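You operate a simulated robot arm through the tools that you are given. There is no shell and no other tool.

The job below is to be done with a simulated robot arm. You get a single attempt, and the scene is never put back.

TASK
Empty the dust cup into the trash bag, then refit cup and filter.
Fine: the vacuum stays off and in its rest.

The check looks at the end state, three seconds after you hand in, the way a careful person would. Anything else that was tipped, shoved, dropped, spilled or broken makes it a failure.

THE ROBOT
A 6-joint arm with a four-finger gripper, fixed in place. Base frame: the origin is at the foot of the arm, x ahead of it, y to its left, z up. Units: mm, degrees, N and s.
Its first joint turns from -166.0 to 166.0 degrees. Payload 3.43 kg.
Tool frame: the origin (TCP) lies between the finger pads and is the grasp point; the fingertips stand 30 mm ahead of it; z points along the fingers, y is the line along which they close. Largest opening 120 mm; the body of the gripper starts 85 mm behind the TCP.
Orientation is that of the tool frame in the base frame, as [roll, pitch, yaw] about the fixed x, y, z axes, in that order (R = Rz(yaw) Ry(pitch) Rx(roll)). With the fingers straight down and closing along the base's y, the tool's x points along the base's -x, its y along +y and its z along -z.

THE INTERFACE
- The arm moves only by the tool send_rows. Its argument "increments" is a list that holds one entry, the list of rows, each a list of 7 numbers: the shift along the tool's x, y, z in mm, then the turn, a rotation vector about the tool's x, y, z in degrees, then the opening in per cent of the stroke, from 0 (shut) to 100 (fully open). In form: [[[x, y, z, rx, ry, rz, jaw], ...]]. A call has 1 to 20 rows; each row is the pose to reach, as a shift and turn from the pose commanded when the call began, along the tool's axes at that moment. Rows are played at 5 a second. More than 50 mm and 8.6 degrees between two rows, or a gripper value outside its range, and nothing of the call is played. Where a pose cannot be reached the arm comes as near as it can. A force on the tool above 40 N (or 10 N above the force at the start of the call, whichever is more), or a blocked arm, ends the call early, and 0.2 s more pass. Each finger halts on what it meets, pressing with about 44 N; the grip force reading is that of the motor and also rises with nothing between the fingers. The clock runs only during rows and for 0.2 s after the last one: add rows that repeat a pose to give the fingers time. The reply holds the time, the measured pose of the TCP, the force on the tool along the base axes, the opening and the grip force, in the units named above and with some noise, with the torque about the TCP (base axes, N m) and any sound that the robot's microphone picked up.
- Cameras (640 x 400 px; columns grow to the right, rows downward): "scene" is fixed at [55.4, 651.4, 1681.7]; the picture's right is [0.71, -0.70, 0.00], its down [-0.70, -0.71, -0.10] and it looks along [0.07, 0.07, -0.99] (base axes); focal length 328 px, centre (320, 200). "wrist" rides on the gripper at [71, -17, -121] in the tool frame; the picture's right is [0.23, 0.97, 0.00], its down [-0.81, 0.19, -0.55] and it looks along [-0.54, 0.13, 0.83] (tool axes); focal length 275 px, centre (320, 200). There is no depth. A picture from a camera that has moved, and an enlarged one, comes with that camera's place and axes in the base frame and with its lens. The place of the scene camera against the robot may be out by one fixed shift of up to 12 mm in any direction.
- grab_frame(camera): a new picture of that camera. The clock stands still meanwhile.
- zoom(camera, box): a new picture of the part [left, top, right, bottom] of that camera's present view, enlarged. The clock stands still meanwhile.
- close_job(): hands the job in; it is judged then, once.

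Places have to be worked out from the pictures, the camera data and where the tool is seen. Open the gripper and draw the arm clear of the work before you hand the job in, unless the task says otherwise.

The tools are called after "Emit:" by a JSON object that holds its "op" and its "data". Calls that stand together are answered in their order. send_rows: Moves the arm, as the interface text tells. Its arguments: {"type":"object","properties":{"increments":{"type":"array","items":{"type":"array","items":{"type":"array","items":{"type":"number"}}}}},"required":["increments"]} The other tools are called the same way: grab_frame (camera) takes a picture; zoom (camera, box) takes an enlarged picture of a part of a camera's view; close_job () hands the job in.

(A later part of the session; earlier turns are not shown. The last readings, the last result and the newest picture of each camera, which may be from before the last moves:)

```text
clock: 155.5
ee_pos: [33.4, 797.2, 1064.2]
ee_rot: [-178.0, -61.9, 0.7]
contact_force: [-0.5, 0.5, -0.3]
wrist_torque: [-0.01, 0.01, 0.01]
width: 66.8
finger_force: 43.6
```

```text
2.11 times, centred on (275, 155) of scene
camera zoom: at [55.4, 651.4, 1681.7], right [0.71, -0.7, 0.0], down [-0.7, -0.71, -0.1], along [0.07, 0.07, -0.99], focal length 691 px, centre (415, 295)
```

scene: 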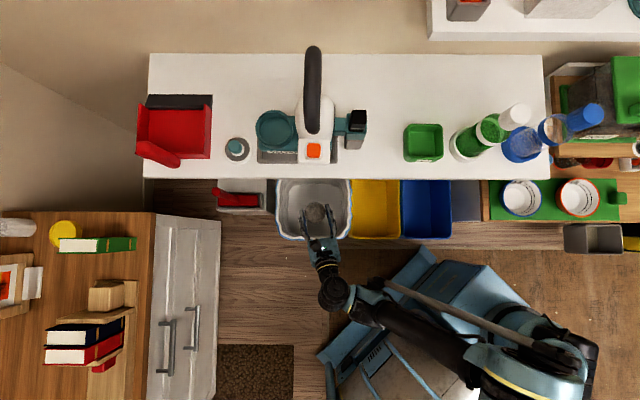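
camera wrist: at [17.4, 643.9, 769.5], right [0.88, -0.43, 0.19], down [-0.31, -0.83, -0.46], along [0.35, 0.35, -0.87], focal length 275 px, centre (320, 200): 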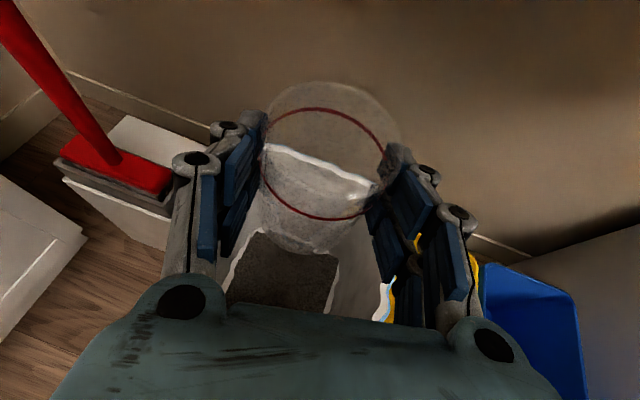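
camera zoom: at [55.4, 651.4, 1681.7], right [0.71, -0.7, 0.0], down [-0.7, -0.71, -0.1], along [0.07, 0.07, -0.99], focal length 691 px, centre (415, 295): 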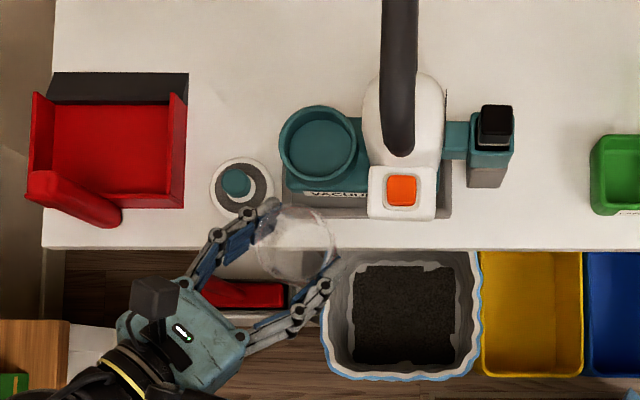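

I'm back at the carry point with the cup upright. I'll check the empty seat's present position before moving over it.

Emit:
{"op": "zoom", "data": {"camera": "scene", "box": [245, 85, 345, 175]}}

Emit:
{"op": "grab_frame", "data": {"camera": "wrist"}}

```text
4.44 times, centred on (295, 130) of scene
camera zoom: at [55.4, 651.4, 1681.7], right [0.71, -0.7, 0.0], down [-0.7, -0.71, -0.1], along [0.07, 0.07, -0.99], focal length 1458 px, centre (431, 511)
```

zoom: 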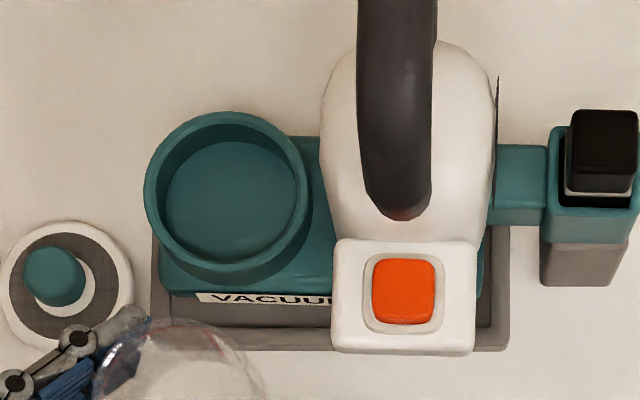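

```text
taken
camera wrist: at [-39.6, 809.0, 1184.9], right [0.15, -0.97, 0.19], down [-0.86, -0.22, -0.46], along [0.49, -0.09, -0.87], focal length 275 px, centre (320, 200)
```

wrist: 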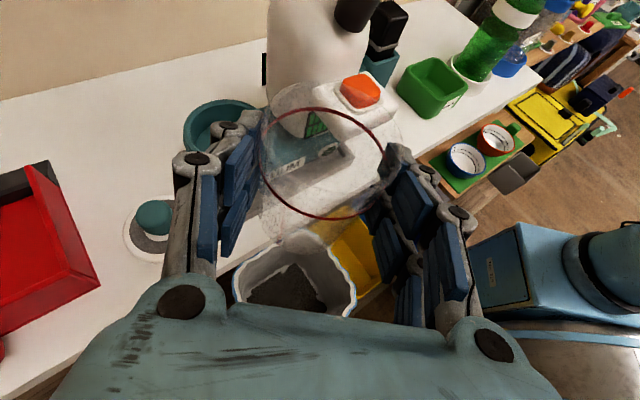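

The seat has shifted only about 1.5 mm outward since the extraction. I'll move the cup over it along the same path, correcting the small pitch difference.

Emit:
{"op": "send_rows", "data": {"increments": [[[4.5, -9, 8.6, 0, -0.1, 0, 46], [9, -18, 17.3, 0, -0.2, 0, 46], [13.4, -26.5, 26, 0, -0.2, 0, 46], [17.8, -35, 34.6, 0, -0.3, 0, 46], [22.3, -44, 43.2, 0, -0.4, 0, 46], [26.7, -53, 51.8, 0, -0.5, 0, 46], [31.2, -62, 60.5, 0, -0.6, 0, 46], [35.6, -70.5, 69.1, 0, -0.6, 0, 46], [40, -79.3, 77.8, 0, -0.7, 0, 46], [44.5, -88.1, 86.4, 0, -0.7, 0, 46], [44.5, -88.1, 86.4, 0, -0.7, 0, 46]]]}}

Emit:
{"op": "zoom", "data": {"camera": "scene", "box": [225, 75, 345, 175]}}

Emit:
{"op": "zoom", "data": {"camera": "wrist", "box": [180, 80, 460, 300]}}

```text
clock: 157.9
ee_pos: [125.6, 889.9, 1064.0]
ee_rot: [-178.0, -61.2, 0.8]
contact_force: [0.4, -0.6, -0.8]
wrist_torque: [-0.01, 0.03, 0.0]
width: 66.9
finger_force: 44.2
```

```text
4.00 times, centred on (285, 125) of scene
camera zoom: at [55.4, 651.4, 1681.7], right [0.71, -0.7, 0.0], down [-0.7, -0.71, -0.1], along [0.07, 0.07, -0.99], focal length 1312 px, centre (460, 500)
```

zoom: 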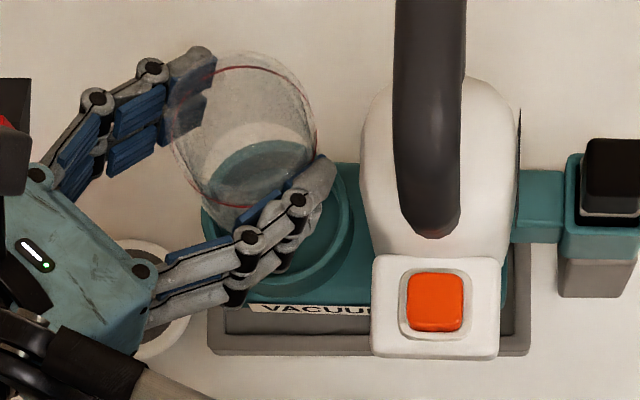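

```text
1.82 times, centred on (320, 190) of wrist
camera zoom: at [54.8, 900.7, 1185.3], right [0.16, -0.97, 0.19], down [-0.87, -0.22, -0.45], along [0.48, -0.09, -0.87], focal length 500 px, centre (320, 218)
```

zoom: 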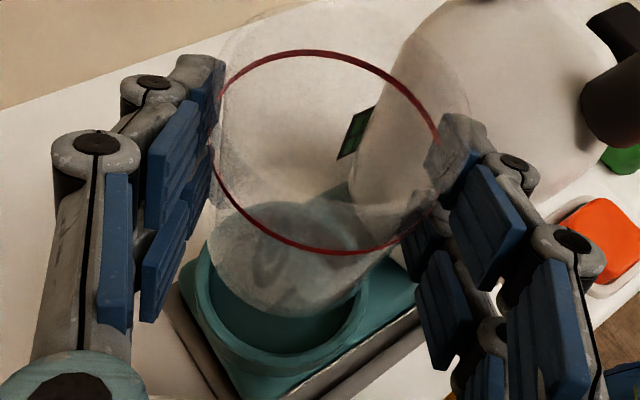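

Gripper and seat line up as they did at extraction, to within about a millimetre. I'll lower 33 mm to just above the lip, then look.

Emit:
{"op": "send_rows", "data": {"increments": [[[-7.2, 0.1, 4, 0, 0, 0, 46], [-14.5, 0.3, 7.9, 0, 0, 0, 46], [-21.7, 0.4, 11.9, 0, 0, 0, 46], [-28.9, 0.6, 15.9, 0, 0, 0, 46], [-28.9, 0.6, 15.9, 0, 0, 0, 46]]]}}

Emit:
{"op": "zoom", "data": {"camera": "scene", "box": [245, 85, 325, 160]}}

Emit:
{"op": "zoom", "data": {"camera": "wrist", "box": [240, 150, 400, 290]}}

```text
clock: 159.1
ee_pos: [126.7, 889.3, 1031.2]
ee_rot: [-178.1, -61.2, 1.0]
contact_force: [0.5, 0.9, -0.2]
wrist_torque: [0.03, 0.0, 0.0]
width: 67.0
finger_force: 44.3
```

```text
5.33 times, centred on (285, 122) of scene
camera zoom: at [55.4, 651.4, 1681.7], right [0.71, -0.7, 0.0], down [-0.7, -0.71, -0.1], along [0.07, 0.07, -0.99], focal length 1750 px, centre (507, 613)
```

zoom: 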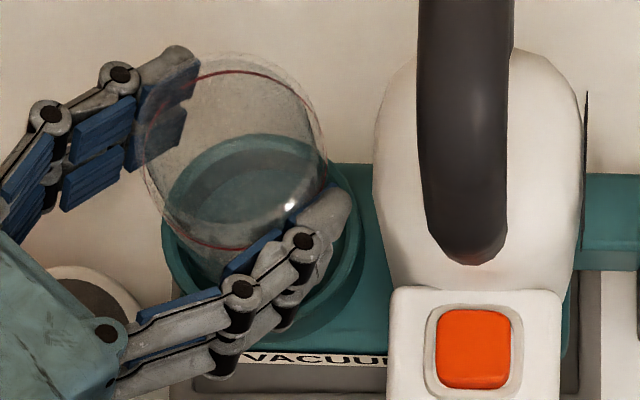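

```text
2.86 times, centred on (320, 220) of wrist
camera zoom: at [55.6, 900.9, 1151.8], right [0.16, -0.97, 0.19], down [-0.87, -0.22, -0.45], along [0.48, -0.09, -0.87], focal length 786 px, centre (320, 143)
```

zoom: 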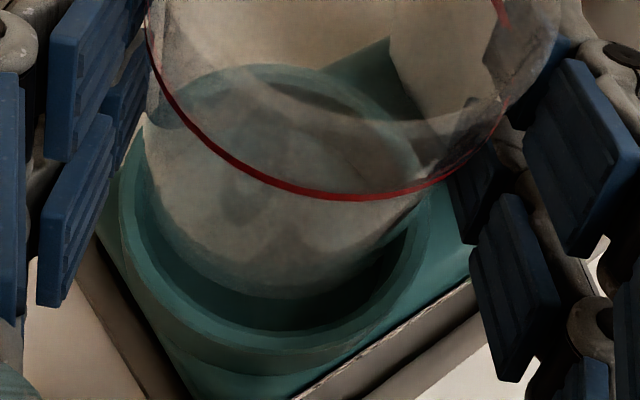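

The cup's bottom is just above the lip and looks centred within about 2 mm. I'll lower in small steps and watch the force.

Emit:
{"op": "send_rows", "data": {"increments": [[[-2.6, 0, 1.4, 0, 0, 0, 46], [-5.3, 0.1, 2.9, 0, 0, 0, 46], [-7.9, 0.2, 4.3, 0, 0, 0, 46], [-10.5, 0.2, 5.8, 0, 0, 0, 46], [-10.5, 0.2, 5.8, 0, 0, 0, 46]]]}}

Emit:
{"op": "zoom", "data": {"camera": "wrist", "box": [240, 150, 400, 290]}}

Emit:
{"op": "zoom", "data": {"camera": "scene", "box": [245, 85, 325, 160]}}

```text
clock: 160.3
ee_pos: [126.5, 889.1, 1018.8]
ee_rot: [-178.1, -61.1, 0.9]
contact_force: [0.2, 0.1, -0.9]
wrist_torque: [0.0, 0.01, 0.0]
width: 66.8
finger_force: 44.3
```

```text
2.86 times, centred on (320, 220) of wrist
camera zoom: at [54.5, 900.7, 1140.5], right [0.16, -0.97, 0.19], down [-0.87, -0.22, -0.45], along [0.48, -0.09, -0.87], focal length 786 px, centre (320, 143)
```

zoom: 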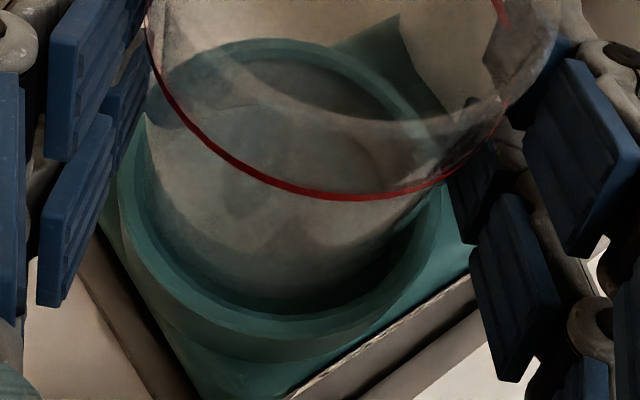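

```text
5.33 times, centred on (285, 122) of scene
camera zoom: at [55.4, 651.4, 1681.7], right [0.71, -0.7, 0.0], down [-0.7, -0.71, -0.1], along [0.07, 0.07, -0.99], focal length 1750 px, centre (507, 613)
```

zoom: 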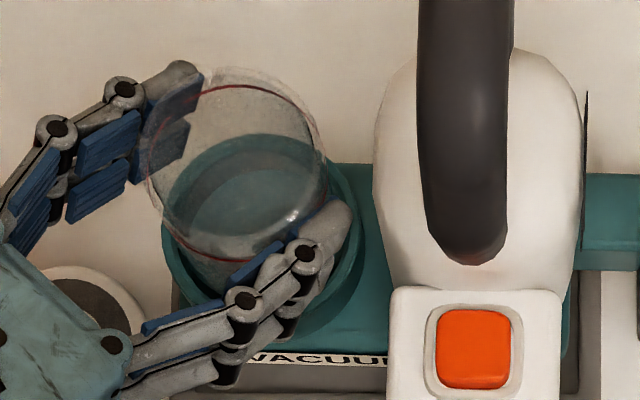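

No contact force with the bottom just entering the lip. I'll continue down in 2–3 mm steps.

Emit:
{"op": "send_rows", "data": {"increments": [[[-2.2, 0, 1.2, 0, 0, 0, 46], [-4.4, 0.1, 2.4, 0, 0, 0, 46], [-6.6, 0.1, 3.6, 0, 0, 0, 46], [-8.8, 0.2, 4.8, 0, 0, 0, 46], [-11, 0.2, 6, 0, 0, 0, 46], [-13.1, 0.3, 7.2, 0, 0, 0, 46], [-13.1, 0.3, 7.2, 0, 0, 0, 46]]]}}

Emit:
{"op": "zoom", "data": {"camera": "wrist", "box": [240, 150, 400, 290]}}

Emit:
{"op": "zoom", "data": {"camera": "scene", "box": [245, 85, 345, 175]}}

```text
clock: 161.9
ee_pos: [128.4, 888.8, 1004.4]
ee_rot: [-178.1, -61.3, 1.0]
contact_force: [-2.9, -2.3, -0.8]
wrist_torque: [-0.14, 0.15, -0.05]
width: 66.9
finger_force: 43.8
```

```text
2.86 times, centred on (320, 220) of wrist
camera zoom: at [55.7, 900.6, 1125.3], right [0.16, -0.97, 0.19], down [-0.87, -0.22, -0.45], along [0.48, -0.09, -0.87], focal length 786 px, centre (320, 143)
```

zoom: 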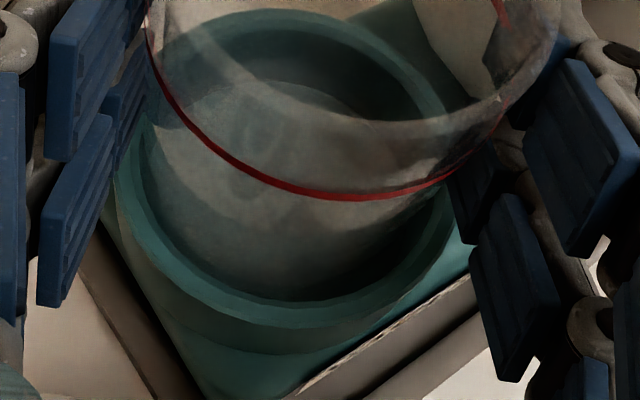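

```text
4.44 times, centred on (295, 130) of scene
camera zoom: at [55.4, 651.4, 1681.7], right [0.71, -0.7, 0.0], down [-0.7, -0.71, -0.1], along [0.07, 0.07, -0.99], focal length 1458 px, centre (431, 511)
```

zoom: 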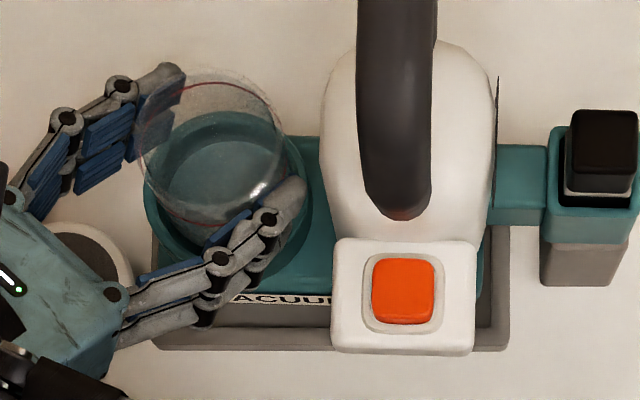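

A slight side force (about 4 N toward the base) shows the cup touching the seat's rear wall. I'll shift 2 mm toward the base and continue down.

Emit:
{"op": "send_rows", "data": {"increments": [[[-0.7, 1.3, -1.3, 0, 0, 0, 46], [-0.7, 1.3, -1.3, 0, 0, 0, 46], [-2.9, 1.4, -0.1, 0, 0, 0, 46], [-5.1, 1.4, 1.1, 0, 0, 0, 46], [-7.3, 1.4, 2.3, 0, 0, 0, 46], [-7.3, 1.4, 2.3, 0, 0, 0, 46]]]}}

Emit:
{"op": "zoom", "data": {"camera": "wrist", "box": [240, 150, 400, 290]}}

```text
clock: 163.3
ee_pos: [125.4, 888.6, 997.0]
ee_rot: [-178.2, -61.1, 0.9]
contact_force: [-0.4, -0.5, 0.0]
wrist_torque: [-0.01, -0.01, -0.03]
width: 66.7
finger_force: 44.1
```

```text
2.86 times, centred on (320, 220) of wrist
camera zoom: at [53.7, 900.1, 1118.7], right [0.16, -0.97, 0.19], down [-0.87, -0.22, -0.45], along [0.48, -0.09, -0.87], focal length 786 px, centre (320, 143)
```

zoom: 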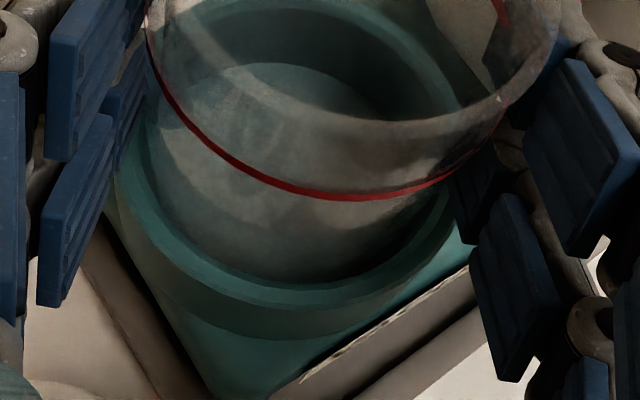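

The force is back to zero at z=997. I'll lower the last 3 mm gently until it seats.

Emit:
{"op": "send_rows", "data": {"increments": [[[-0.9, 0, 0.5, 0, 0, 0, 46], [-1.8, 0, 1, 0, 0, 0, 46], [-2.6, 0, 1.4, 0, 0, 0, 46], [-2.6, 0, 1.4, 0, 0, 0, 46]]]}}

Emit:
{"op": "zoom", "data": {"camera": "wrist", "box": [180, 80, 460, 300]}}

Emit:
{"op": "zoom", "data": {"camera": "scene", "box": [245, 85, 345, 175]}}

```text
clock: 164.3
ee_pos: [125.4, 888.2, 995.4]
ee_rot: [-178.0, -61.4, 0.8]
contact_force: [-1.1, 8.0, 26.2]
wrist_torque: [-0.24, -0.46, 0.16]
width: 66.9
finger_force: 43.8
```

```text
1.82 times, centred on (320, 190) of wrist
camera zoom: at [53.6, 898.9, 1116.2], right [0.16, -0.97, 0.18], down [-0.86, -0.22, -0.45], along [0.48, -0.09, -0.87], focal length 500 px, centre (320, 218)
```

zoom: 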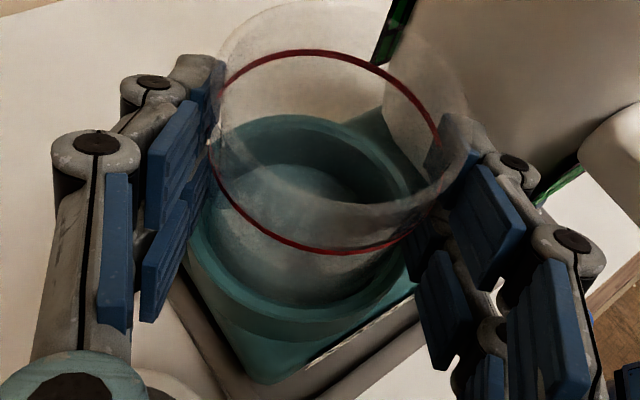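

```text
4.44 times, centred on (295, 130) of scene
camera zoom: at [55.4, 651.4, 1681.7], right [0.71, -0.7, 0.0], down [-0.7, -0.71, -0.1], along [0.07, 0.07, -0.99], focal length 1458 px, centre (431, 511)
```

zoom: 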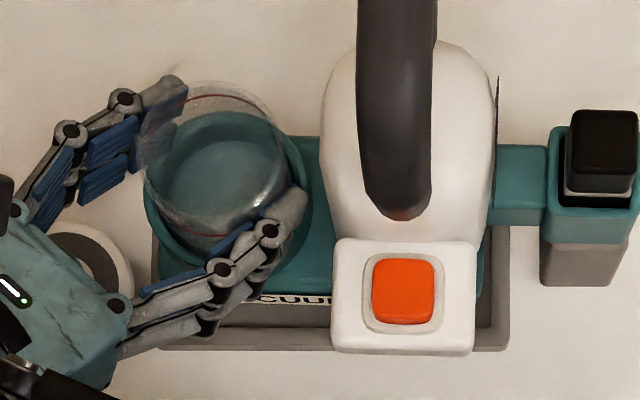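

The cup is seated (26 N on the seat). Before releasing I'll ease up 1 mm and gently draw the cup back about 9 mm toward the base, to undo the earlier skew of the vacuum in its tray.

Emit:
{"op": "send_rows", "data": {"increments": [[[0.9, 0, -0.5, 0, 0, 0, 46], [0.2, 1.4, -1.8, 0, 0, 0, 46], [-0.5, 2.7, -3.1, 0, 0, 0, 46], [-1.2, 4.1, -4.4, 0, 0, 0, 46], [-1.2, 4.1, -4.4, 0, 0, 0, 46]]]}}

Emit:
{"op": "zoom", "data": {"camera": "scene", "box": [245, 85, 345, 175]}}

```text
clock: 165.5
ee_pos: [121.7, 884.9, 994.9]
ee_rot: [-178.1, -61.3, 0.9]
contact_force: [1.7, 0.7, 3.1]
wrist_torque: [-0.09, -0.17, 0.02]
width: 66.5
finger_force: 44.5
```

```text
4.44 times, centred on (295, 130) of scene
camera zoom: at [55.4, 651.4, 1681.7], right [0.71, -0.7, 0.0], down [-0.7, -0.71, -0.1], along [0.07, 0.07, -0.99], focal length 1458 px, centre (431, 511)
```

zoom: 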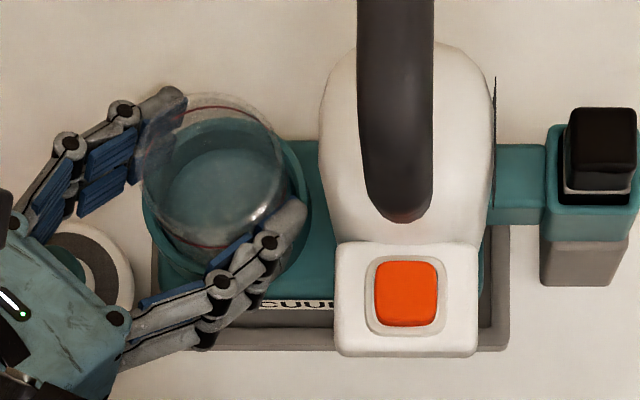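

It moves easily with only 2–3 N. The button housing follows, so I'll draw back another 5 mm.

Emit:
{"op": "send_rows", "data": {"increments": [[[-0.6, 1.1, -1.1, 0, 0, 0, 46], [-1, 2, -2, 0, 0, 0, 46], [-1.4, 2.7, -2.6, 0, 0, 0, 46], [-1.8, 3.4, -3.3, 0, 0, 0, 46], [-1.8, 3.4, -3.3, 0, 0, 0, 46]]]}}

Emit:
{"op": "zoom", "data": {"camera": "scene", "box": [245, 85, 345, 175]}}

Emit:
{"op": "zoom", "data": {"camera": "wrist", "box": [180, 80, 460, 300]}}

```text
clock: 166.7
ee_pos: [118.0, 879.1, 994.1]
ee_rot: [-178.0, -61.3, 0.8]
contact_force: [3.8, 1.9, 7.3]
wrist_torque: [-0.15, -0.34, 0.15]
width: 66.3
finger_force: 43.7
```

```text
4.44 times, centred on (295, 130) of scene
camera zoom: at [55.4, 651.4, 1681.7], right [0.71, -0.7, 0.0], down [-0.7, -0.71, -0.1], along [0.07, 0.07, -0.99], focal length 1458 px, centre (431, 511)
```

zoom: 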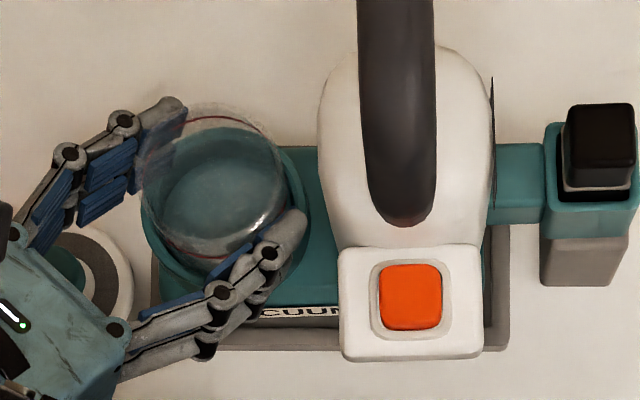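

```text
1.82 times, centred on (320, 190) of wrist
camera zoom: at [46.0, 891.6, 1116.4], right [0.16, -0.97, 0.19], down [-0.87, -0.22, -0.45], along [0.48, -0.09, -0.87], focal length 500 px, centre (320, 218)
```

zoom: 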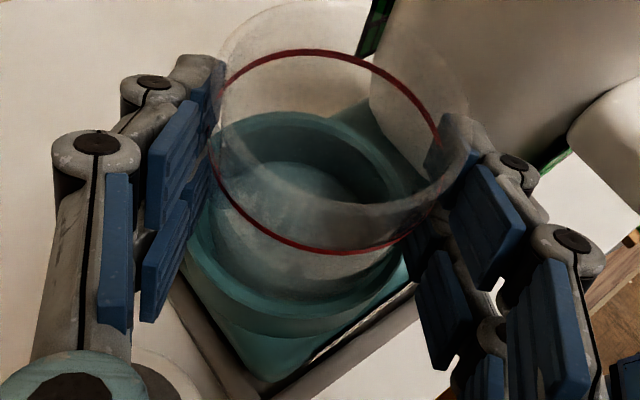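

The vacuum is back to within about 1° and a few millimetres of its original place. I'll relax the side load slightly and open just enough to release the cup.

Emit:
{"op": "send_rows", "data": {"increments": [[[0.9, -1, 0.8, 0, 0, 0, 46], [0.9, -1, 0.8, 0, 0, 0, 50], [0.9, -1, 0.8, 0, 0, 0, 54], [0.9, -1, 0.8, 0, 0, 0, 58], [0.9, -1, 0.8, 0, 0, 0, 62], [0.9, -1, 0.8, 0, 0, 0, 64], [0.9, -1, 0.8, 0, 0, 0, 64]]]}}

Emit:
{"op": "zoom", "data": {"camera": "scene", "box": [245, 85, 345, 175]}}

Emit:
{"op": "zoom", "data": {"camera": "wrist", "box": [180, 80, 460, 300]}}

```text
clock: 168.3
ee_pos: [118.2, 882.3, 995.4]
ee_rot: [-178.1, -61.1, 0.9]
contact_force: [0.2, -0.1, 0.3]
wrist_torque: [0.0, -0.02, 0.01]
width: 76.9
finger_force: 0.0
```

```text
4.44 times, centred on (295, 130) of scene
camera zoom: at [55.4, 651.4, 1681.7], right [0.71, -0.7, 0.0], down [-0.7, -0.71, -0.1], along [0.07, 0.07, -0.99], focal length 1458 px, centre (431, 511)
```

zoom: 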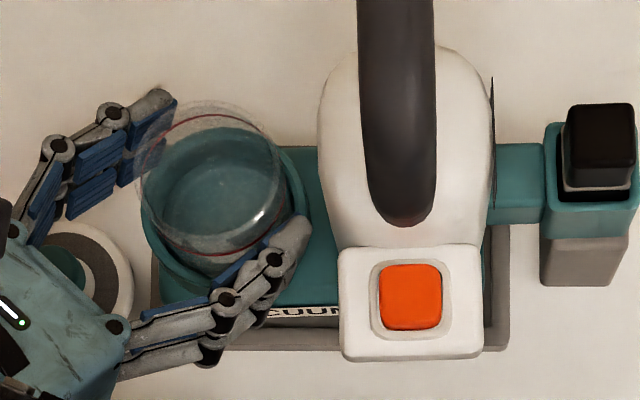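

```text
1.82 times, centred on (320, 190) of wrist
camera zoom: at [46.7, 892.7, 1116.5], right [0.16, -0.97, 0.19], down [-0.87, -0.22, -0.45], along [0.48, -0.09, -0.87], focal length 500 px, centre (320, 218)
```

zoom: 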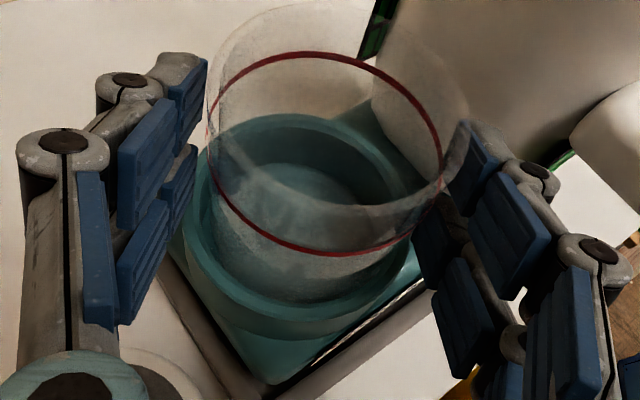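

The cup is released and standing in its seat. I'll withdraw straight up, the first 12 mm slowly.

Emit:
{"op": "send_rows", "data": {"increments": [[[3.5, -0.1, -1.9, 0, 0, 0, 64], [7, -0.1, -3.9, 0, 0, 0, 64], [10.5, -0.2, -5.8, 0, 0, 0, 64], [10.5, -0.2, -5.8, 0, 0, 0, 64]]]}}

Emit:
{"op": "zoom", "data": {"camera": "wrist", "box": [180, 80, 460, 300]}}

```text
clock: 169.3
ee_pos: [118.8, 881.1, 1006.7]
ee_rot: [-178.1, -61.2, 0.8]
contact_force: [-0.1, -0.8, 0.7]
wrist_torque: [0.0, -0.02, -0.03]
width: 77.0
finger_force: 0.0
```

```text
1.82 times, centred on (320, 190) of wrist
camera zoom: at [47.2, 892.4, 1128.1], right [0.16, -0.97, 0.19], down [-0.87, -0.22, -0.45], along [0.48, -0.09, -0.87], focal length 500 px, centre (320, 218)
```

zoom: 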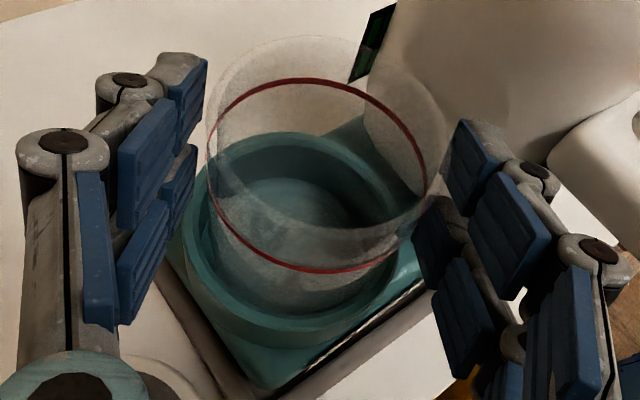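

The cup stays in place. Continuing straight up clear of the rim, then back along the earlier path.

Emit:
{"op": "send_rows", "data": {"increments": [[[8, -0.2, -4.4, 0, 0, 0, 64], [16, -0.3, -8.8, 0, 0, 0, 64], [24, -0.5, -13.2, 0, 0, 0, 64], [32, -0.6, -17.6, 0, 0, 0, 64], [40, -0.8, -22, 0, 0, 0, 64], [48, -0.9, -26.4, 0, 0, 0, 64], [54, -1, -29.7, 0, 0, 0, 64], [54, -1, -29.7, 0, 0, 0, 64]]]}}

Emit:
{"op": "send_rows", "data": {"increments": [[[-4, 8, -8, 0, 0, 0, 64], [-10, 20, -19, 0, 0, 0, 64], [-16, 32, -30, 0, 0, 0, 64], [-22, 44, -42, 0, 0, 0, 64], [-28, 56, -54, 0, 0, 0, 64], [-34, 67, -65, 0, 0, 0, 64], [-40, 79, -76, 0, 0, 0, 64], [-43, 84, -81, 0, 0, 0, 64], [-43, 84, -81, 0, 0, 0, 64]]]}}

Emit:
{"op": "zoom", "data": {"camera": "scene", "box": [180, 60, 370, 190]}}

Emit:
{"op": "zoom", "data": {"camera": "scene", "box": [245, 90, 380, 180]}}

```text
clock: 171.1
ee_pos: [119.4, 881.7, 1067.1]
ee_rot: [-178.1, -61.2, 0.9]
contact_force: [-0.6, 0.2, 0.1]
wrist_torque: [0.03, -0.03, -0.01]
width: 76.6
finger_force: 0.1
```

```text
clock: 173.1
ee_pos: [30.8, 793.7, 1069.9]
ee_rot: [-178.0, -61.3, 0.9]
contact_force: [-0.3, -0.3, 0.3]
wrist_torque: [0.0, 0.02, -0.02]
width: 77.0
finger_force: 0.1
```

```text
3.08 times, centred on (275, 125) of scene
camera zoom: at [55.4, 651.4, 1681.7], right [0.71, -0.7, 0.0], down [-0.7, -0.71, -0.1], along [0.07, 0.07, -0.99], focal length 1009 px, centre (458, 431)
```

zoom: 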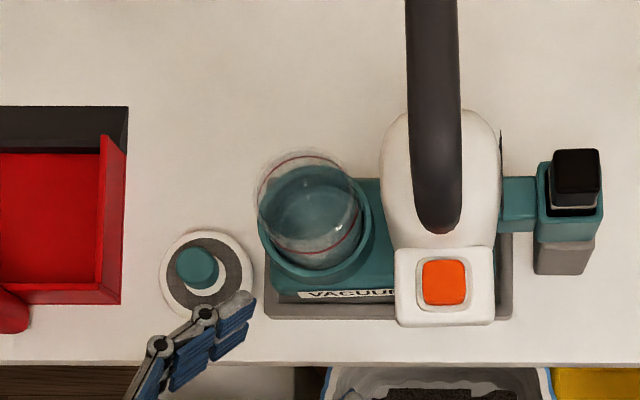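

```text
4.44 times, centred on (312, 135) of scene
camera zoom: at [55.4, 651.4, 1681.7], right [0.71, -0.7, 0.0], down [-0.7, -0.71, -0.1], along [0.07, 0.07, -0.99], focal length 1458 px, centre (353, 489)
```

zoom: 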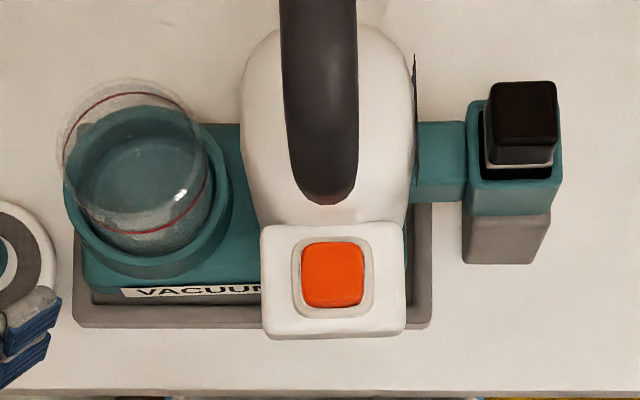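

The empty cup sits properly and the vacuum is upright in its tray. Next is the filter: I'll go to vertical at the roomy spot, then turn the wrist back to yaw -135.

Emit:
{"op": "send_rows", "data": {"increments": [[[-1.5, 7.4, -5.4, 0, -6.1, 0, 64], [-2.9, 14.7, -10.8, 0, -12.2, 0, 64], [-4.4, 22, -16.2, 0, -18.4, 0, 64], [-5.9, 29.4, -21.6, 0, -24.5, 0, 64], [-7.4, 36.8, -27, 0, -30.6, 0, 64], [-8.8, 44.1, -32.4, 0, -36.7, 0, 64], [-10.3, 51.5, -37.8, 0, -42.8, 0, 64], [-11.8, 58.8, -43.2, 0, -49, 0, 64], [-13.2, 66.2, -48.6, 0, -55.1, 0, 64], [-14.7, 73.5, -54, 0, -61.2, 0, 64], [-14.7, 73.5, -54, 0, -61.2, 0, 64]]]}}

Emit:
{"op": "send_rows", "data": {"increments": [[[0, 0, 0, 0, 0, 7.5, 64], [0, 0, 0, 0, 0, 15, 64], [0, 0, 0, 0, 0, 22.5, 64], [0, 0, 0, 0, 0, 30, 64], [0, 0, 0, 0, 0, 37.5, 64], [0, 0, 0, 0, 0, 45, 64], [0, 0, 0, 0, 0, 52.5, 64], [0, 0, 0, 0, 0, 60, 64], [0, 0, 0, 0, 0, 67.5, 64], [0, 0, 0, 0, 0, 75, 64], [0, 0, 0, 0, 0, 82.5, 64], [0, 0, 0, 0, 0, 90, 64], [0, 0, 0, 0, 0, 97.5, 64], [0, 0, 0, 0, 0, 105, 64], [0, 0, 0, 0, 0, 112.5, 64], [0, 0, 0, 0, 0, 120, 64], [0, 0, 0, 0, 0, 127.5, 64], [0, 0, 0, 0, 0, 135.5, 50], [0, 0, 0, 0, 0, 135.5, 50]]]}}

```text
clock: 175.5
ee_pos: [-20.5, 718.7, 1080.0]
ee_rot: [-178.9, 0.2, 2.7]
contact_force: [-0.3, 0.7, -0.9]
wrist_torque: [0.01, 0.02, -0.01]
width: 76.7
finger_force: 0.0
```

```text
clock: 179.5
ee_pos: [-18.5, 717.1, 1080.2]
ee_rot: [179.2, 0.7, -132.9]
contact_force: [0.1, 0.0, -0.8]
wrist_torque: [0.0, 0.04, 0.0]
width: 60.1
finger_force: 0.0
```

The wrist is back at yaw ≈ -133. I'll trim the yaw by 2° and then tilt up toward the parked filter, to the same pose I retreated to before.

Emit:
{"op": "send_rows", "data": {"increments": [[[0, 0, 0, 0, 0, 2.1, 50], [0, 0, 0, 0, 0, 2.1, 50]]]}}

Emit:
{"op": "send_rows", "data": {"increments": [[[-8, 10, 9, 0, -6, 0, 40], [-16, 19, 18, 0, -12, 0, 40], [-24, 28, 27, 0, -18, 0, 40], [-32, 38, 36, 0, -24, 0, 40], [-40, 47, 44, 0, -30, 0, 40], [-48, 57, 53, 0, -36, 0, 40], [-56, 66, 62, 0, -42, 0, 40], [-64, 76, 71, 0, -48, 0, 40], [-72, 85, 80, 0, -54, 0, 40], [-80, 95, 89, 0, -60, 0, 40], [-87, 103, 96, 0, -65.6, 0, 40], [-87, 103, 96, 0, -65.6, 0, 40]]]}}

Emit:
{"op": "grab_frame", "data": {"camera": "wrist"}}

Emit:
{"op": "zoom", "data": {"camera": "scene", "box": [180, 60, 370, 190]}}

```text
clock: 180.1
ee_pos: [-20.2, 716.8, 1081.3]
ee_rot: [179.3, 0.6, -135.0]
contact_force: [-0.2, 0.0, -0.7]
wrist_torque: [-0.02, 0.0, 0.02]
width: 59.9
finger_force: 0.1
```

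```text
clock: 182.7
ee_pos: [-31.8, 852.4, 988.8]
ee_rot: [178.3, 66.4, -136.5]
contact_force: [0.1, -0.5, -0.2]
wrist_torque: [-0.01, -0.01, 0.01]
width: 48.1
finger_force: 0.1
```

```text
taken
camera wrist: at [-118.5, 742.8, 970.8], right [-0.76, 0.62, -0.2], down [-0.25, 0.0, 0.97], along [0.6, 0.78, 0.16], focal length 275 px, centre (320, 200)
```

wrist: 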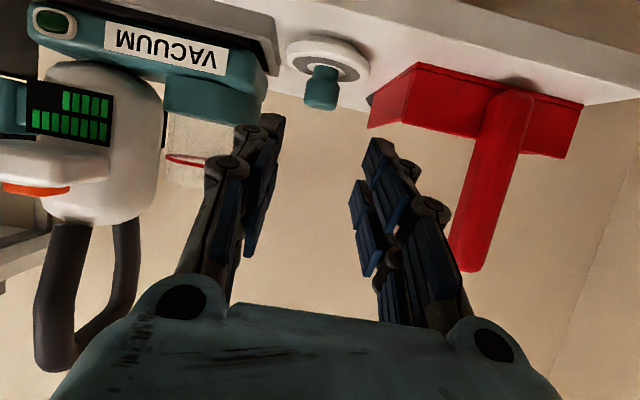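

```text
3.08 times, centred on (275, 125) of scene
camera zoom: at [55.4, 651.4, 1681.7], right [0.71, -0.7, 0.0], down [-0.7, -0.71, -0.1], along [0.07, 0.07, -0.99], focal length 1009 px, centre (458, 431)
```

zoom: 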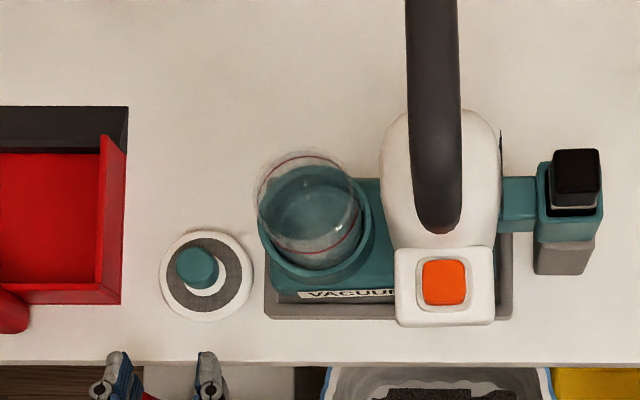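

I'm back near the retreat pose with the filter in view. I'll zoom to measure its knob.

Emit:
{"op": "zoom", "data": {"camera": "wrist", "box": [260, 20, 400, 130]}}

```text
3.64 times, centred on (330, 75) of wrist
camera zoom: at [-118.5, 742.8, 970.8], right [-0.76, 0.62, -0.2], down [-0.25, 0.0, 0.97], along [0.6, 0.78, 0.16], focal length 1001 px, centre (284, 654)
```

zoom: 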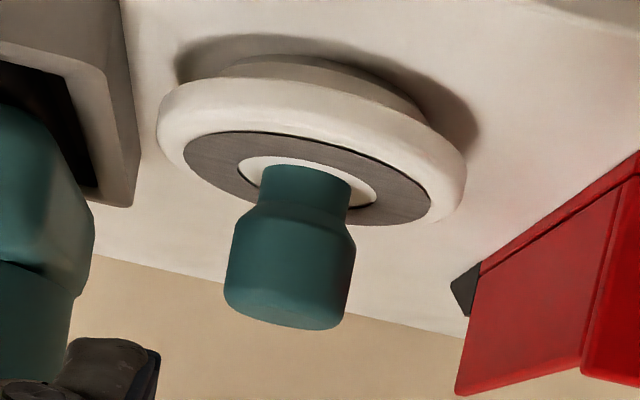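

The knob's axis is at about (54, 937), upright and flat on the bench. I'll advance along the tool axis to within 25 mm of the grasp, then check.

Emit:
{"op": "send_rows", "data": {"increments": [[[0.8, -0.2, 20, 0, 0, 0, 42], [1.6, -0.4, 40, 0, 0, 0, 42], [2.4, -0.6, 60, 0, 0, 0, 42], [3.2, -0.8, 78, 0, 0, 0, 42], [3.6, -1, 94, 0, 0, 0, 42], [3.6, -1, 94, 0, 0, 0, 42]]]}}

Emit:
{"op": "zoom", "data": {"camera": "wrist", "box": [220, 20, 440, 200]}}

Emit:
{"op": "zoom", "data": {"camera": "scene", "box": [180, 90, 300, 190]}}

```text
clock: 184.1
ee_pos: [28.3, 912.7, 944.8]
ee_rot: [178.3, 66.3, -136.5]
contact_force: [-0.5, -0.2, 0.4]
wrist_torque: [0.01, -0.04, -0.01]
width: 50.3
finger_force: 0.1
```

```text
2.22 times, centred on (330, 110) of wrist
camera zoom: at [-58.3, 802.2, 929.1], right [-0.76, 0.62, -0.2], down [-0.25, 0.0, 0.97], along [0.6, 0.78, 0.16], focal length 612 px, centre (298, 400)
```

zoom: 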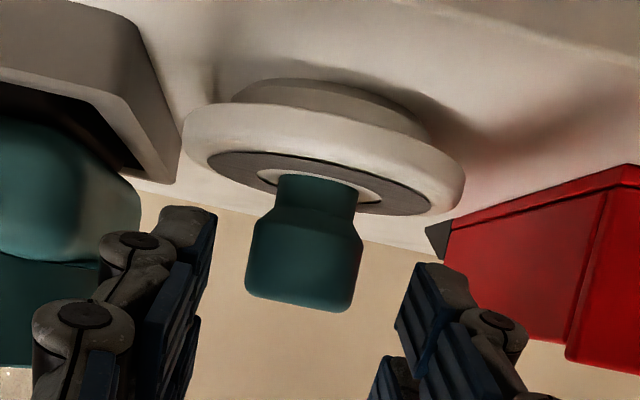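

```text
4.00 times, centred on (240, 140) of scene
camera zoom: at [55.4, 651.4, 1681.7], right [0.71, -0.7, 0.0], down [-0.7, -0.71, -0.1], along [0.07, 0.07, -0.99], focal length 1312 px, centre (640, 440)
```

zoom: 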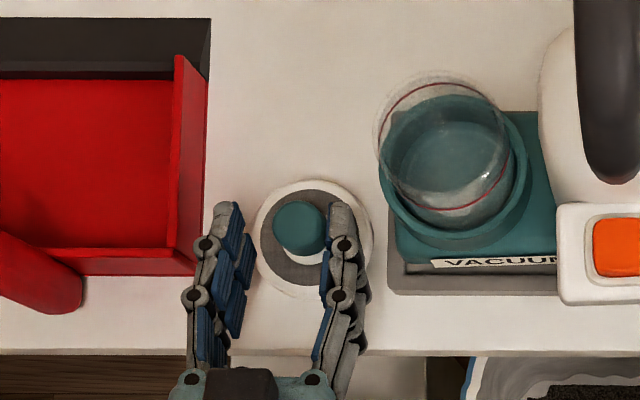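

The alignment is good to within about 1 mm. I'll advance the last ~24 mm, keeping TCP z≈937.

Emit:
{"op": "send_rows", "data": {"increments": [[[-0.6, -0.4, 8, 0, 0, 0, 42], [-1.2, -0.8, 16, 0, 0, 0, 42], [-1.8, -1, 23.7, 0, 0, 0, 42], [-1.8, -1, 23.7, 0, 0, 0, 42]]]}}

Emit:
{"op": "zoom", "data": {"camera": "wrist", "box": [220, 20, 440, 200]}}

Emit:
{"op": "zoom", "data": {"camera": "scene", "box": [180, 90, 300, 190]}}

```text
clock: 185.1
ee_pos: [43.9, 927.9, 937.2]
ee_rot: [178.3, 66.2, -136.5]
contact_force: [0.5, 0.8, -0.2]
wrist_torque: [0.02, 0.02, 0.01]
width: 50.8
finger_force: 0.0
```

```text
2.22 times, centred on (330, 110) of wrist
camera zoom: at [-41.9, 817.1, 921.0], right [-0.76, 0.62, -0.2], down [-0.25, 0.0, 0.97], along [0.6, 0.78, 0.16], focal length 612 px, centre (298, 400)
```

zoom: 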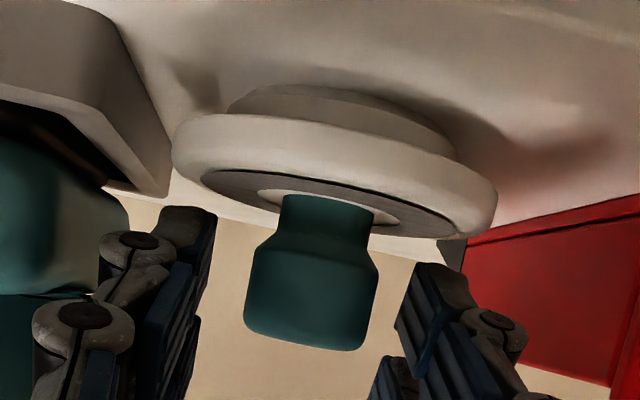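

```text
4.00 times, centred on (240, 140) of scene
camera zoom: at [55.4, 651.4, 1681.7], right [0.71, -0.7, 0.0], down [-0.7, -0.71, -0.1], along [0.07, 0.07, -0.99], focal length 1312 px, centre (640, 440)
```

zoom: 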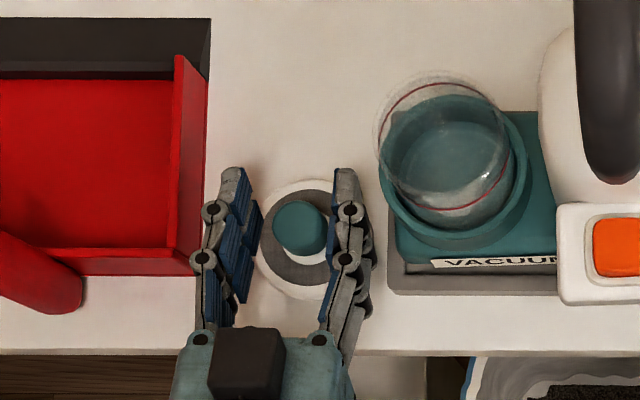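

The picture matches the earlier release view. Closing on the knob.

Emit:
{"op": "send_rows", "data": {"increments": [[[0, 0, 0, 0, 0, 0, 36], [0, 0, 0, 0, 0, 0, 30], [0, 0, 0, 0, 0, 0, 24], [0, 0, 0, 0, 0, 0, 18], [0, 0, 0, 0, 0, 0, 16], [0, 0, 0, 0, 0, 0, 16]]]}}

Emit:
{"op": "zoom", "data": {"camera": "wrist", "box": [220, 20, 440, 200]}}

```text
clock: 186.5
ee_pos: [45.1, 927.3, 938.7]
ee_rot: [178.3, 66.1, -136.4]
contact_force: [0.7, 0.3, -0.4]
wrist_torque: [0.01, -0.01, 0.0]
width: 26.0
finger_force: 43.8
```

```text
2.22 times, centred on (330, 110) of wrist
camera zoom: at [-41.9, 817.1, 921.1], right [-0.76, 0.62, -0.2], down [-0.25, 0.0, 0.97], along [0.6, 0.78, 0.16], focal length 612 px, centre (298, 400)
```

zoom: 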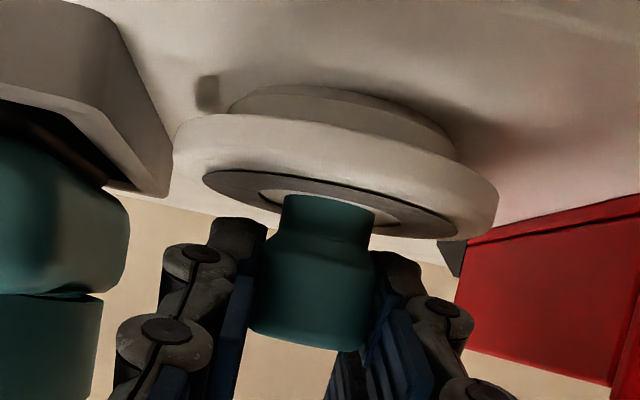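

The knob is gripped again at 26 mm. I'll lift the filter straight up 170 mm.

Emit:
{"op": "send_rows", "data": {"increments": [[[-4.6, 0.1, -2, 0, 0, 0, 16], [-18.3, 0.2, -8, 0, 0, 0, 16], [-36.7, 0.5, -16, 0, 0, 0, 16], [-55, 0.7, -24, 0, 0, 0, 16], [-73.3, 1, -32, 0, 0, 0, 16], [-91.7, 1.2, -40, 0, 0, 0, 16], [-110, 1.4, -48, 0, 0, 0, 16], [-128.3, 1.7, -56, 0, 0, 0, 16], [-146.6, 1.9, -64, 0, 0, 0, 16], [-155.8, 2, -68, 0, 0, 0, 16], [-155.8, 2, -68, 0, 0, 0, 16]]]}}

Emit:
{"op": "grab_frame", "data": {"camera": "wrist"}}

```text
clock: 188.9
ee_pos: [47.1, 929.3, 1106.9]
ee_rot: [178.3, 66.3, -136.6]
contact_force: [-0.2, 0.9, -0.8]
wrist_torque: [-0.02, 0.03, -0.01]
width: 26.0
finger_force: 44.4
```

```text
taken
camera wrist: at [-39.6, 818.8, 1090.6], right [-0.76, 0.62, -0.2], down [-0.25, 0.0, 0.97], along [0.6, 0.78, 0.16], focal length 275 px, centre (320, 200)
```

wrist: 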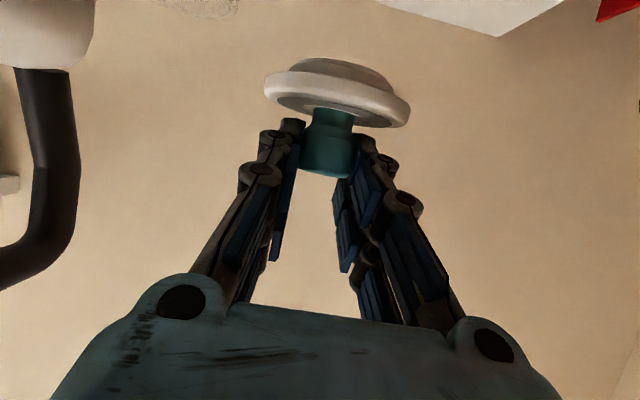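

The filter sits in the grip exactly as before. I'll move it over the cup axis at about (138, 885.5), staying about 20 mm above the rim.

Emit:
{"op": "send_rows", "data": {"increments": [[[-1.6, -16, 3, 0, 0, 0, 16], [-3.1, -32, 6.2, 0, 0, 0, 16], [-4.7, -48, 9.3, 0, 0, 0, 16], [-6.3, -64, 12.4, 0, 0, 0, 16], [-7.8, -80, 15.5, 0, 0, 0, 16], [-9.4, -95.4, 18.6, 0, 0, 0, 16], [-9.4, -95.4, 18.6, 0, 0, 0, 16]]]}}

Emit:
{"op": "zoom", "data": {"camera": "wrist", "box": [220, 0, 440, 180]}}

Emit:
{"op": "zoom", "data": {"camera": "scene", "box": [245, 85, 345, 175]}}

```text
clock: 190.5
ee_pos: [128.1, 873.8, 1107.6]
ee_rot: [178.4, 66.2, -136.5]
contact_force: [-0.3, 0.2, -0.7]
wrist_torque: [0.0, 0.04, 0.0]
width: 25.7
finger_force: 44.3
```

```text
2.22 times, centred on (330, 90) of wrist
camera zoom: at [41.1, 764.0, 1091.5], right [-0.76, 0.62, -0.2], down [-0.25, 0.0, 0.97], along [0.6, 0.78, 0.16], focal length 612 px, centre (298, 444)
```

zoom: 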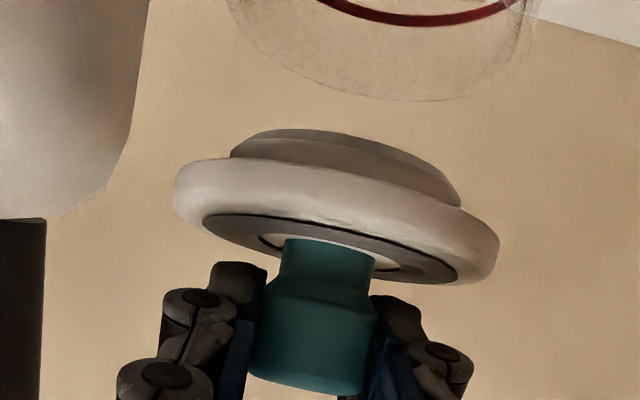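

```text
4.44 times, centred on (295, 130) of scene
camera zoom: at [55.4, 651.4, 1681.7], right [0.71, -0.7, 0.0], down [-0.7, -0.71, -0.1], along [0.07, 0.07, -0.99], focal length 1458 px, centre (431, 511)
```

zoom: 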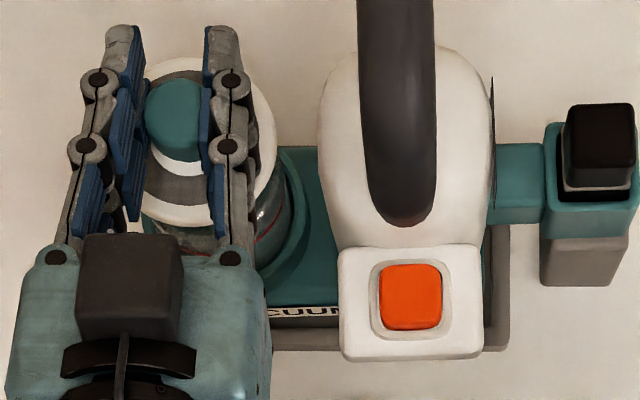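

Comparing filter and cup in both views, the filter needs to go about 3 mm further outward. I'll shift that and lower 20 mm, to just above the rim.

Emit:
{"op": "send_rows", "data": {"increments": [[[-1.2, 0, 2.8, 0, 0, 0, 16], [3.4, -0.1, 4.8, 0, 0, 0, 16], [8, -0.1, 6.8, 0, 0, 0, 16], [12.6, -0.2, 8.8, 0, 0, 0, 16], [17.1, -0.2, 10.8, 0, 0, 0, 16], [17.1, -0.2, 10.8, 0, 0, 0, 16]]]}}

Emit:
{"op": "zoom", "data": {"camera": "wrist", "box": [220, 0, 440, 180]}}

Emit:
{"op": "zoom", "data": {"camera": "scene", "box": [245, 85, 345, 175]}}

```text
clock: 191.9
ee_pos: [129.7, 878.4, 1087.7]
ee_rot: [178.3, 66.2, -136.4]
contact_force: [-1.4, -0.8, -0.5]
wrist_torque: [0.01, -0.04, -0.01]
width: 26.1
finger_force: 43.5
```

```text
2.22 times, centred on (330, 90) of wrist
camera zoom: at [42.6, 766.7, 1071.2], right [-0.76, 0.62, -0.2], down [-0.25, 0.0, 0.97], along [0.6, 0.78, 0.16], focal length 612 px, centre (298, 444)
```

zoom: 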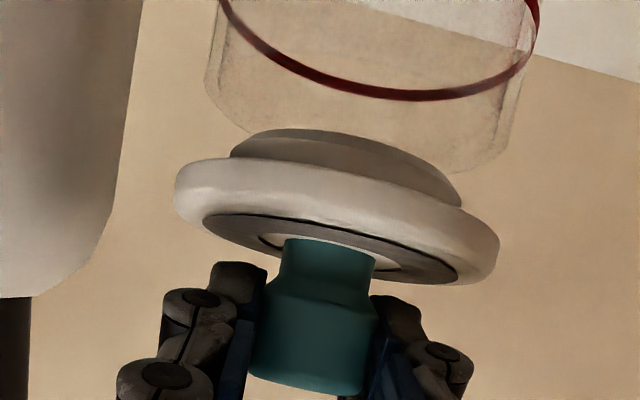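

```text
4.44 times, centred on (295, 130) of scene
camera zoom: at [55.4, 651.4, 1681.7], right [0.71, -0.7, 0.0], down [-0.7, -0.71, -0.1], along [0.07, 0.07, -0.99], focal length 1458 px, centre (431, 511)
```

zoom: 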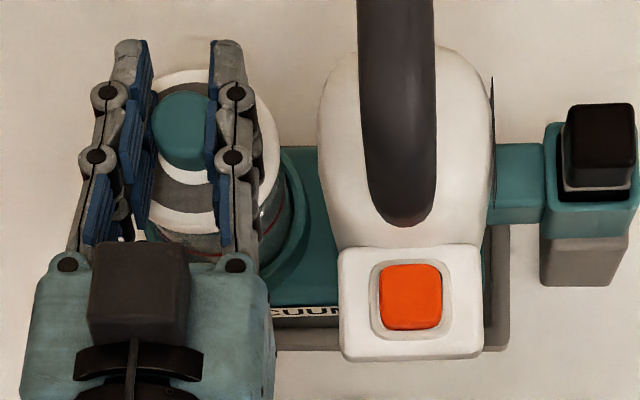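

Filter and cup are now aligned to within about 1 mm in both views. I'll lower in small steps, watching the force; seating is expected near TCP z≈1069.

Emit:
{"op": "send_rows", "data": {"increments": [[[2.3, 0, 1, 0, 0, 0, 16], [4.6, -0.1, 2, 0, 0, 0, 16], [6.9, -0.1, 3, 0, 0, 0, 16], [9.2, -0.1, 4, 0, 0, 0, 16], [9.2, -0.1, 4, 0, 0, 0, 16]]]}}

Emit:
{"op": "zoom", "data": {"camera": "wrist", "box": [220, 0, 440, 180]}}

```text
clock: 193.1
ee_pos: [130.4, 877.3, 1077.3]
ee_rot: [178.3, 66.2, -136.6]
contact_force: [0.2, -0.3, -0.5]
wrist_torque: [0.02, -0.04, 0.0]
width: 26.0
finger_force: 44.3
```

```text
2.22 times, centred on (330, 90) of wrist
camera zoom: at [43.1, 767.1, 1060.7], right [-0.76, 0.62, -0.2], down [-0.25, 0.0, 0.97], along [0.6, 0.78, 0.16], focal length 612 px, centre (298, 444)
```

zoom: 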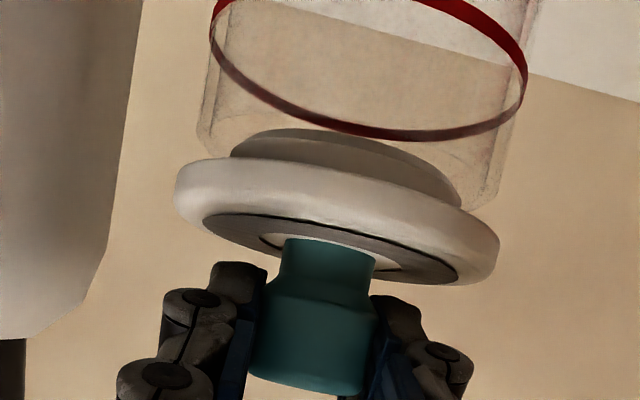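

The plug is entering the cup with no force. Continuing down slowly.

Emit:
{"op": "send_rows", "data": {"increments": [[[1.8, 0, 0.8, 0, 0, 0, 16], [3.7, 0, 1.6, 0, 0, 0, 16], [5.5, -0.1, 2.4, 0, 0, 0, 16], [5.5, -0.1, 2.4, 0, 0, 0, 16]]]}}

Emit:
{"op": "zoom", "data": {"camera": "wrist", "box": [220, 0, 440, 180]}}

Emit:
{"op": "zoom", "data": {"camera": "scene", "box": [245, 85, 345, 175]}}

```text
clock: 194.1
ee_pos: [128.7, 877.5, 1071.7]
ee_rot: [178.3, 66.1, -136.5]
contact_force: [0.6, -0.3, 0.1]
wrist_torque: [-0.04, -0.03, -0.01]
width: 25.9
finger_force: 43.9
```

```text
2.22 times, centred on (330, 90) of wrist
camera zoom: at [42.6, 767.2, 1054.7], right [-0.76, 0.62, -0.2], down [-0.25, 0.0, 0.97], along [0.6, 0.78, 0.16], focal length 612 px, centre (298, 444)
```

zoom: 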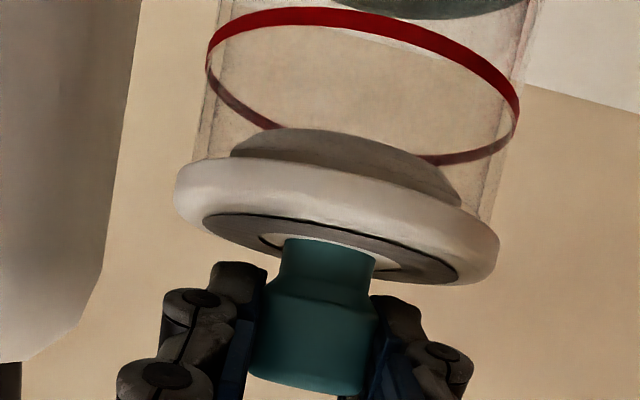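

```text
4.44 times, centred on (295, 130) of scene
camera zoom: at [55.4, 651.4, 1681.7], right [0.71, -0.7, 0.0], down [-0.7, -0.71, -0.1], along [0.07, 0.07, -0.99], focal length 1458 px, centre (431, 511)
```

zoom: 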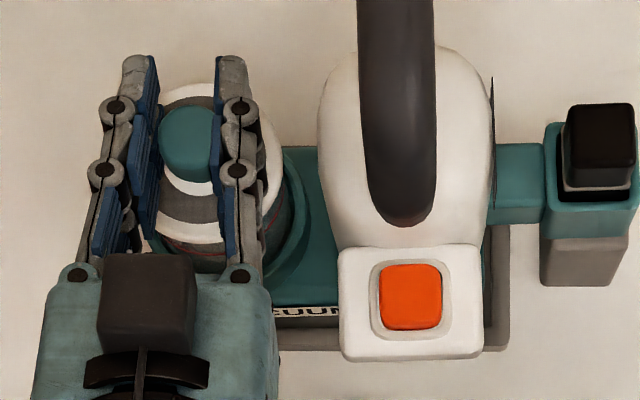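

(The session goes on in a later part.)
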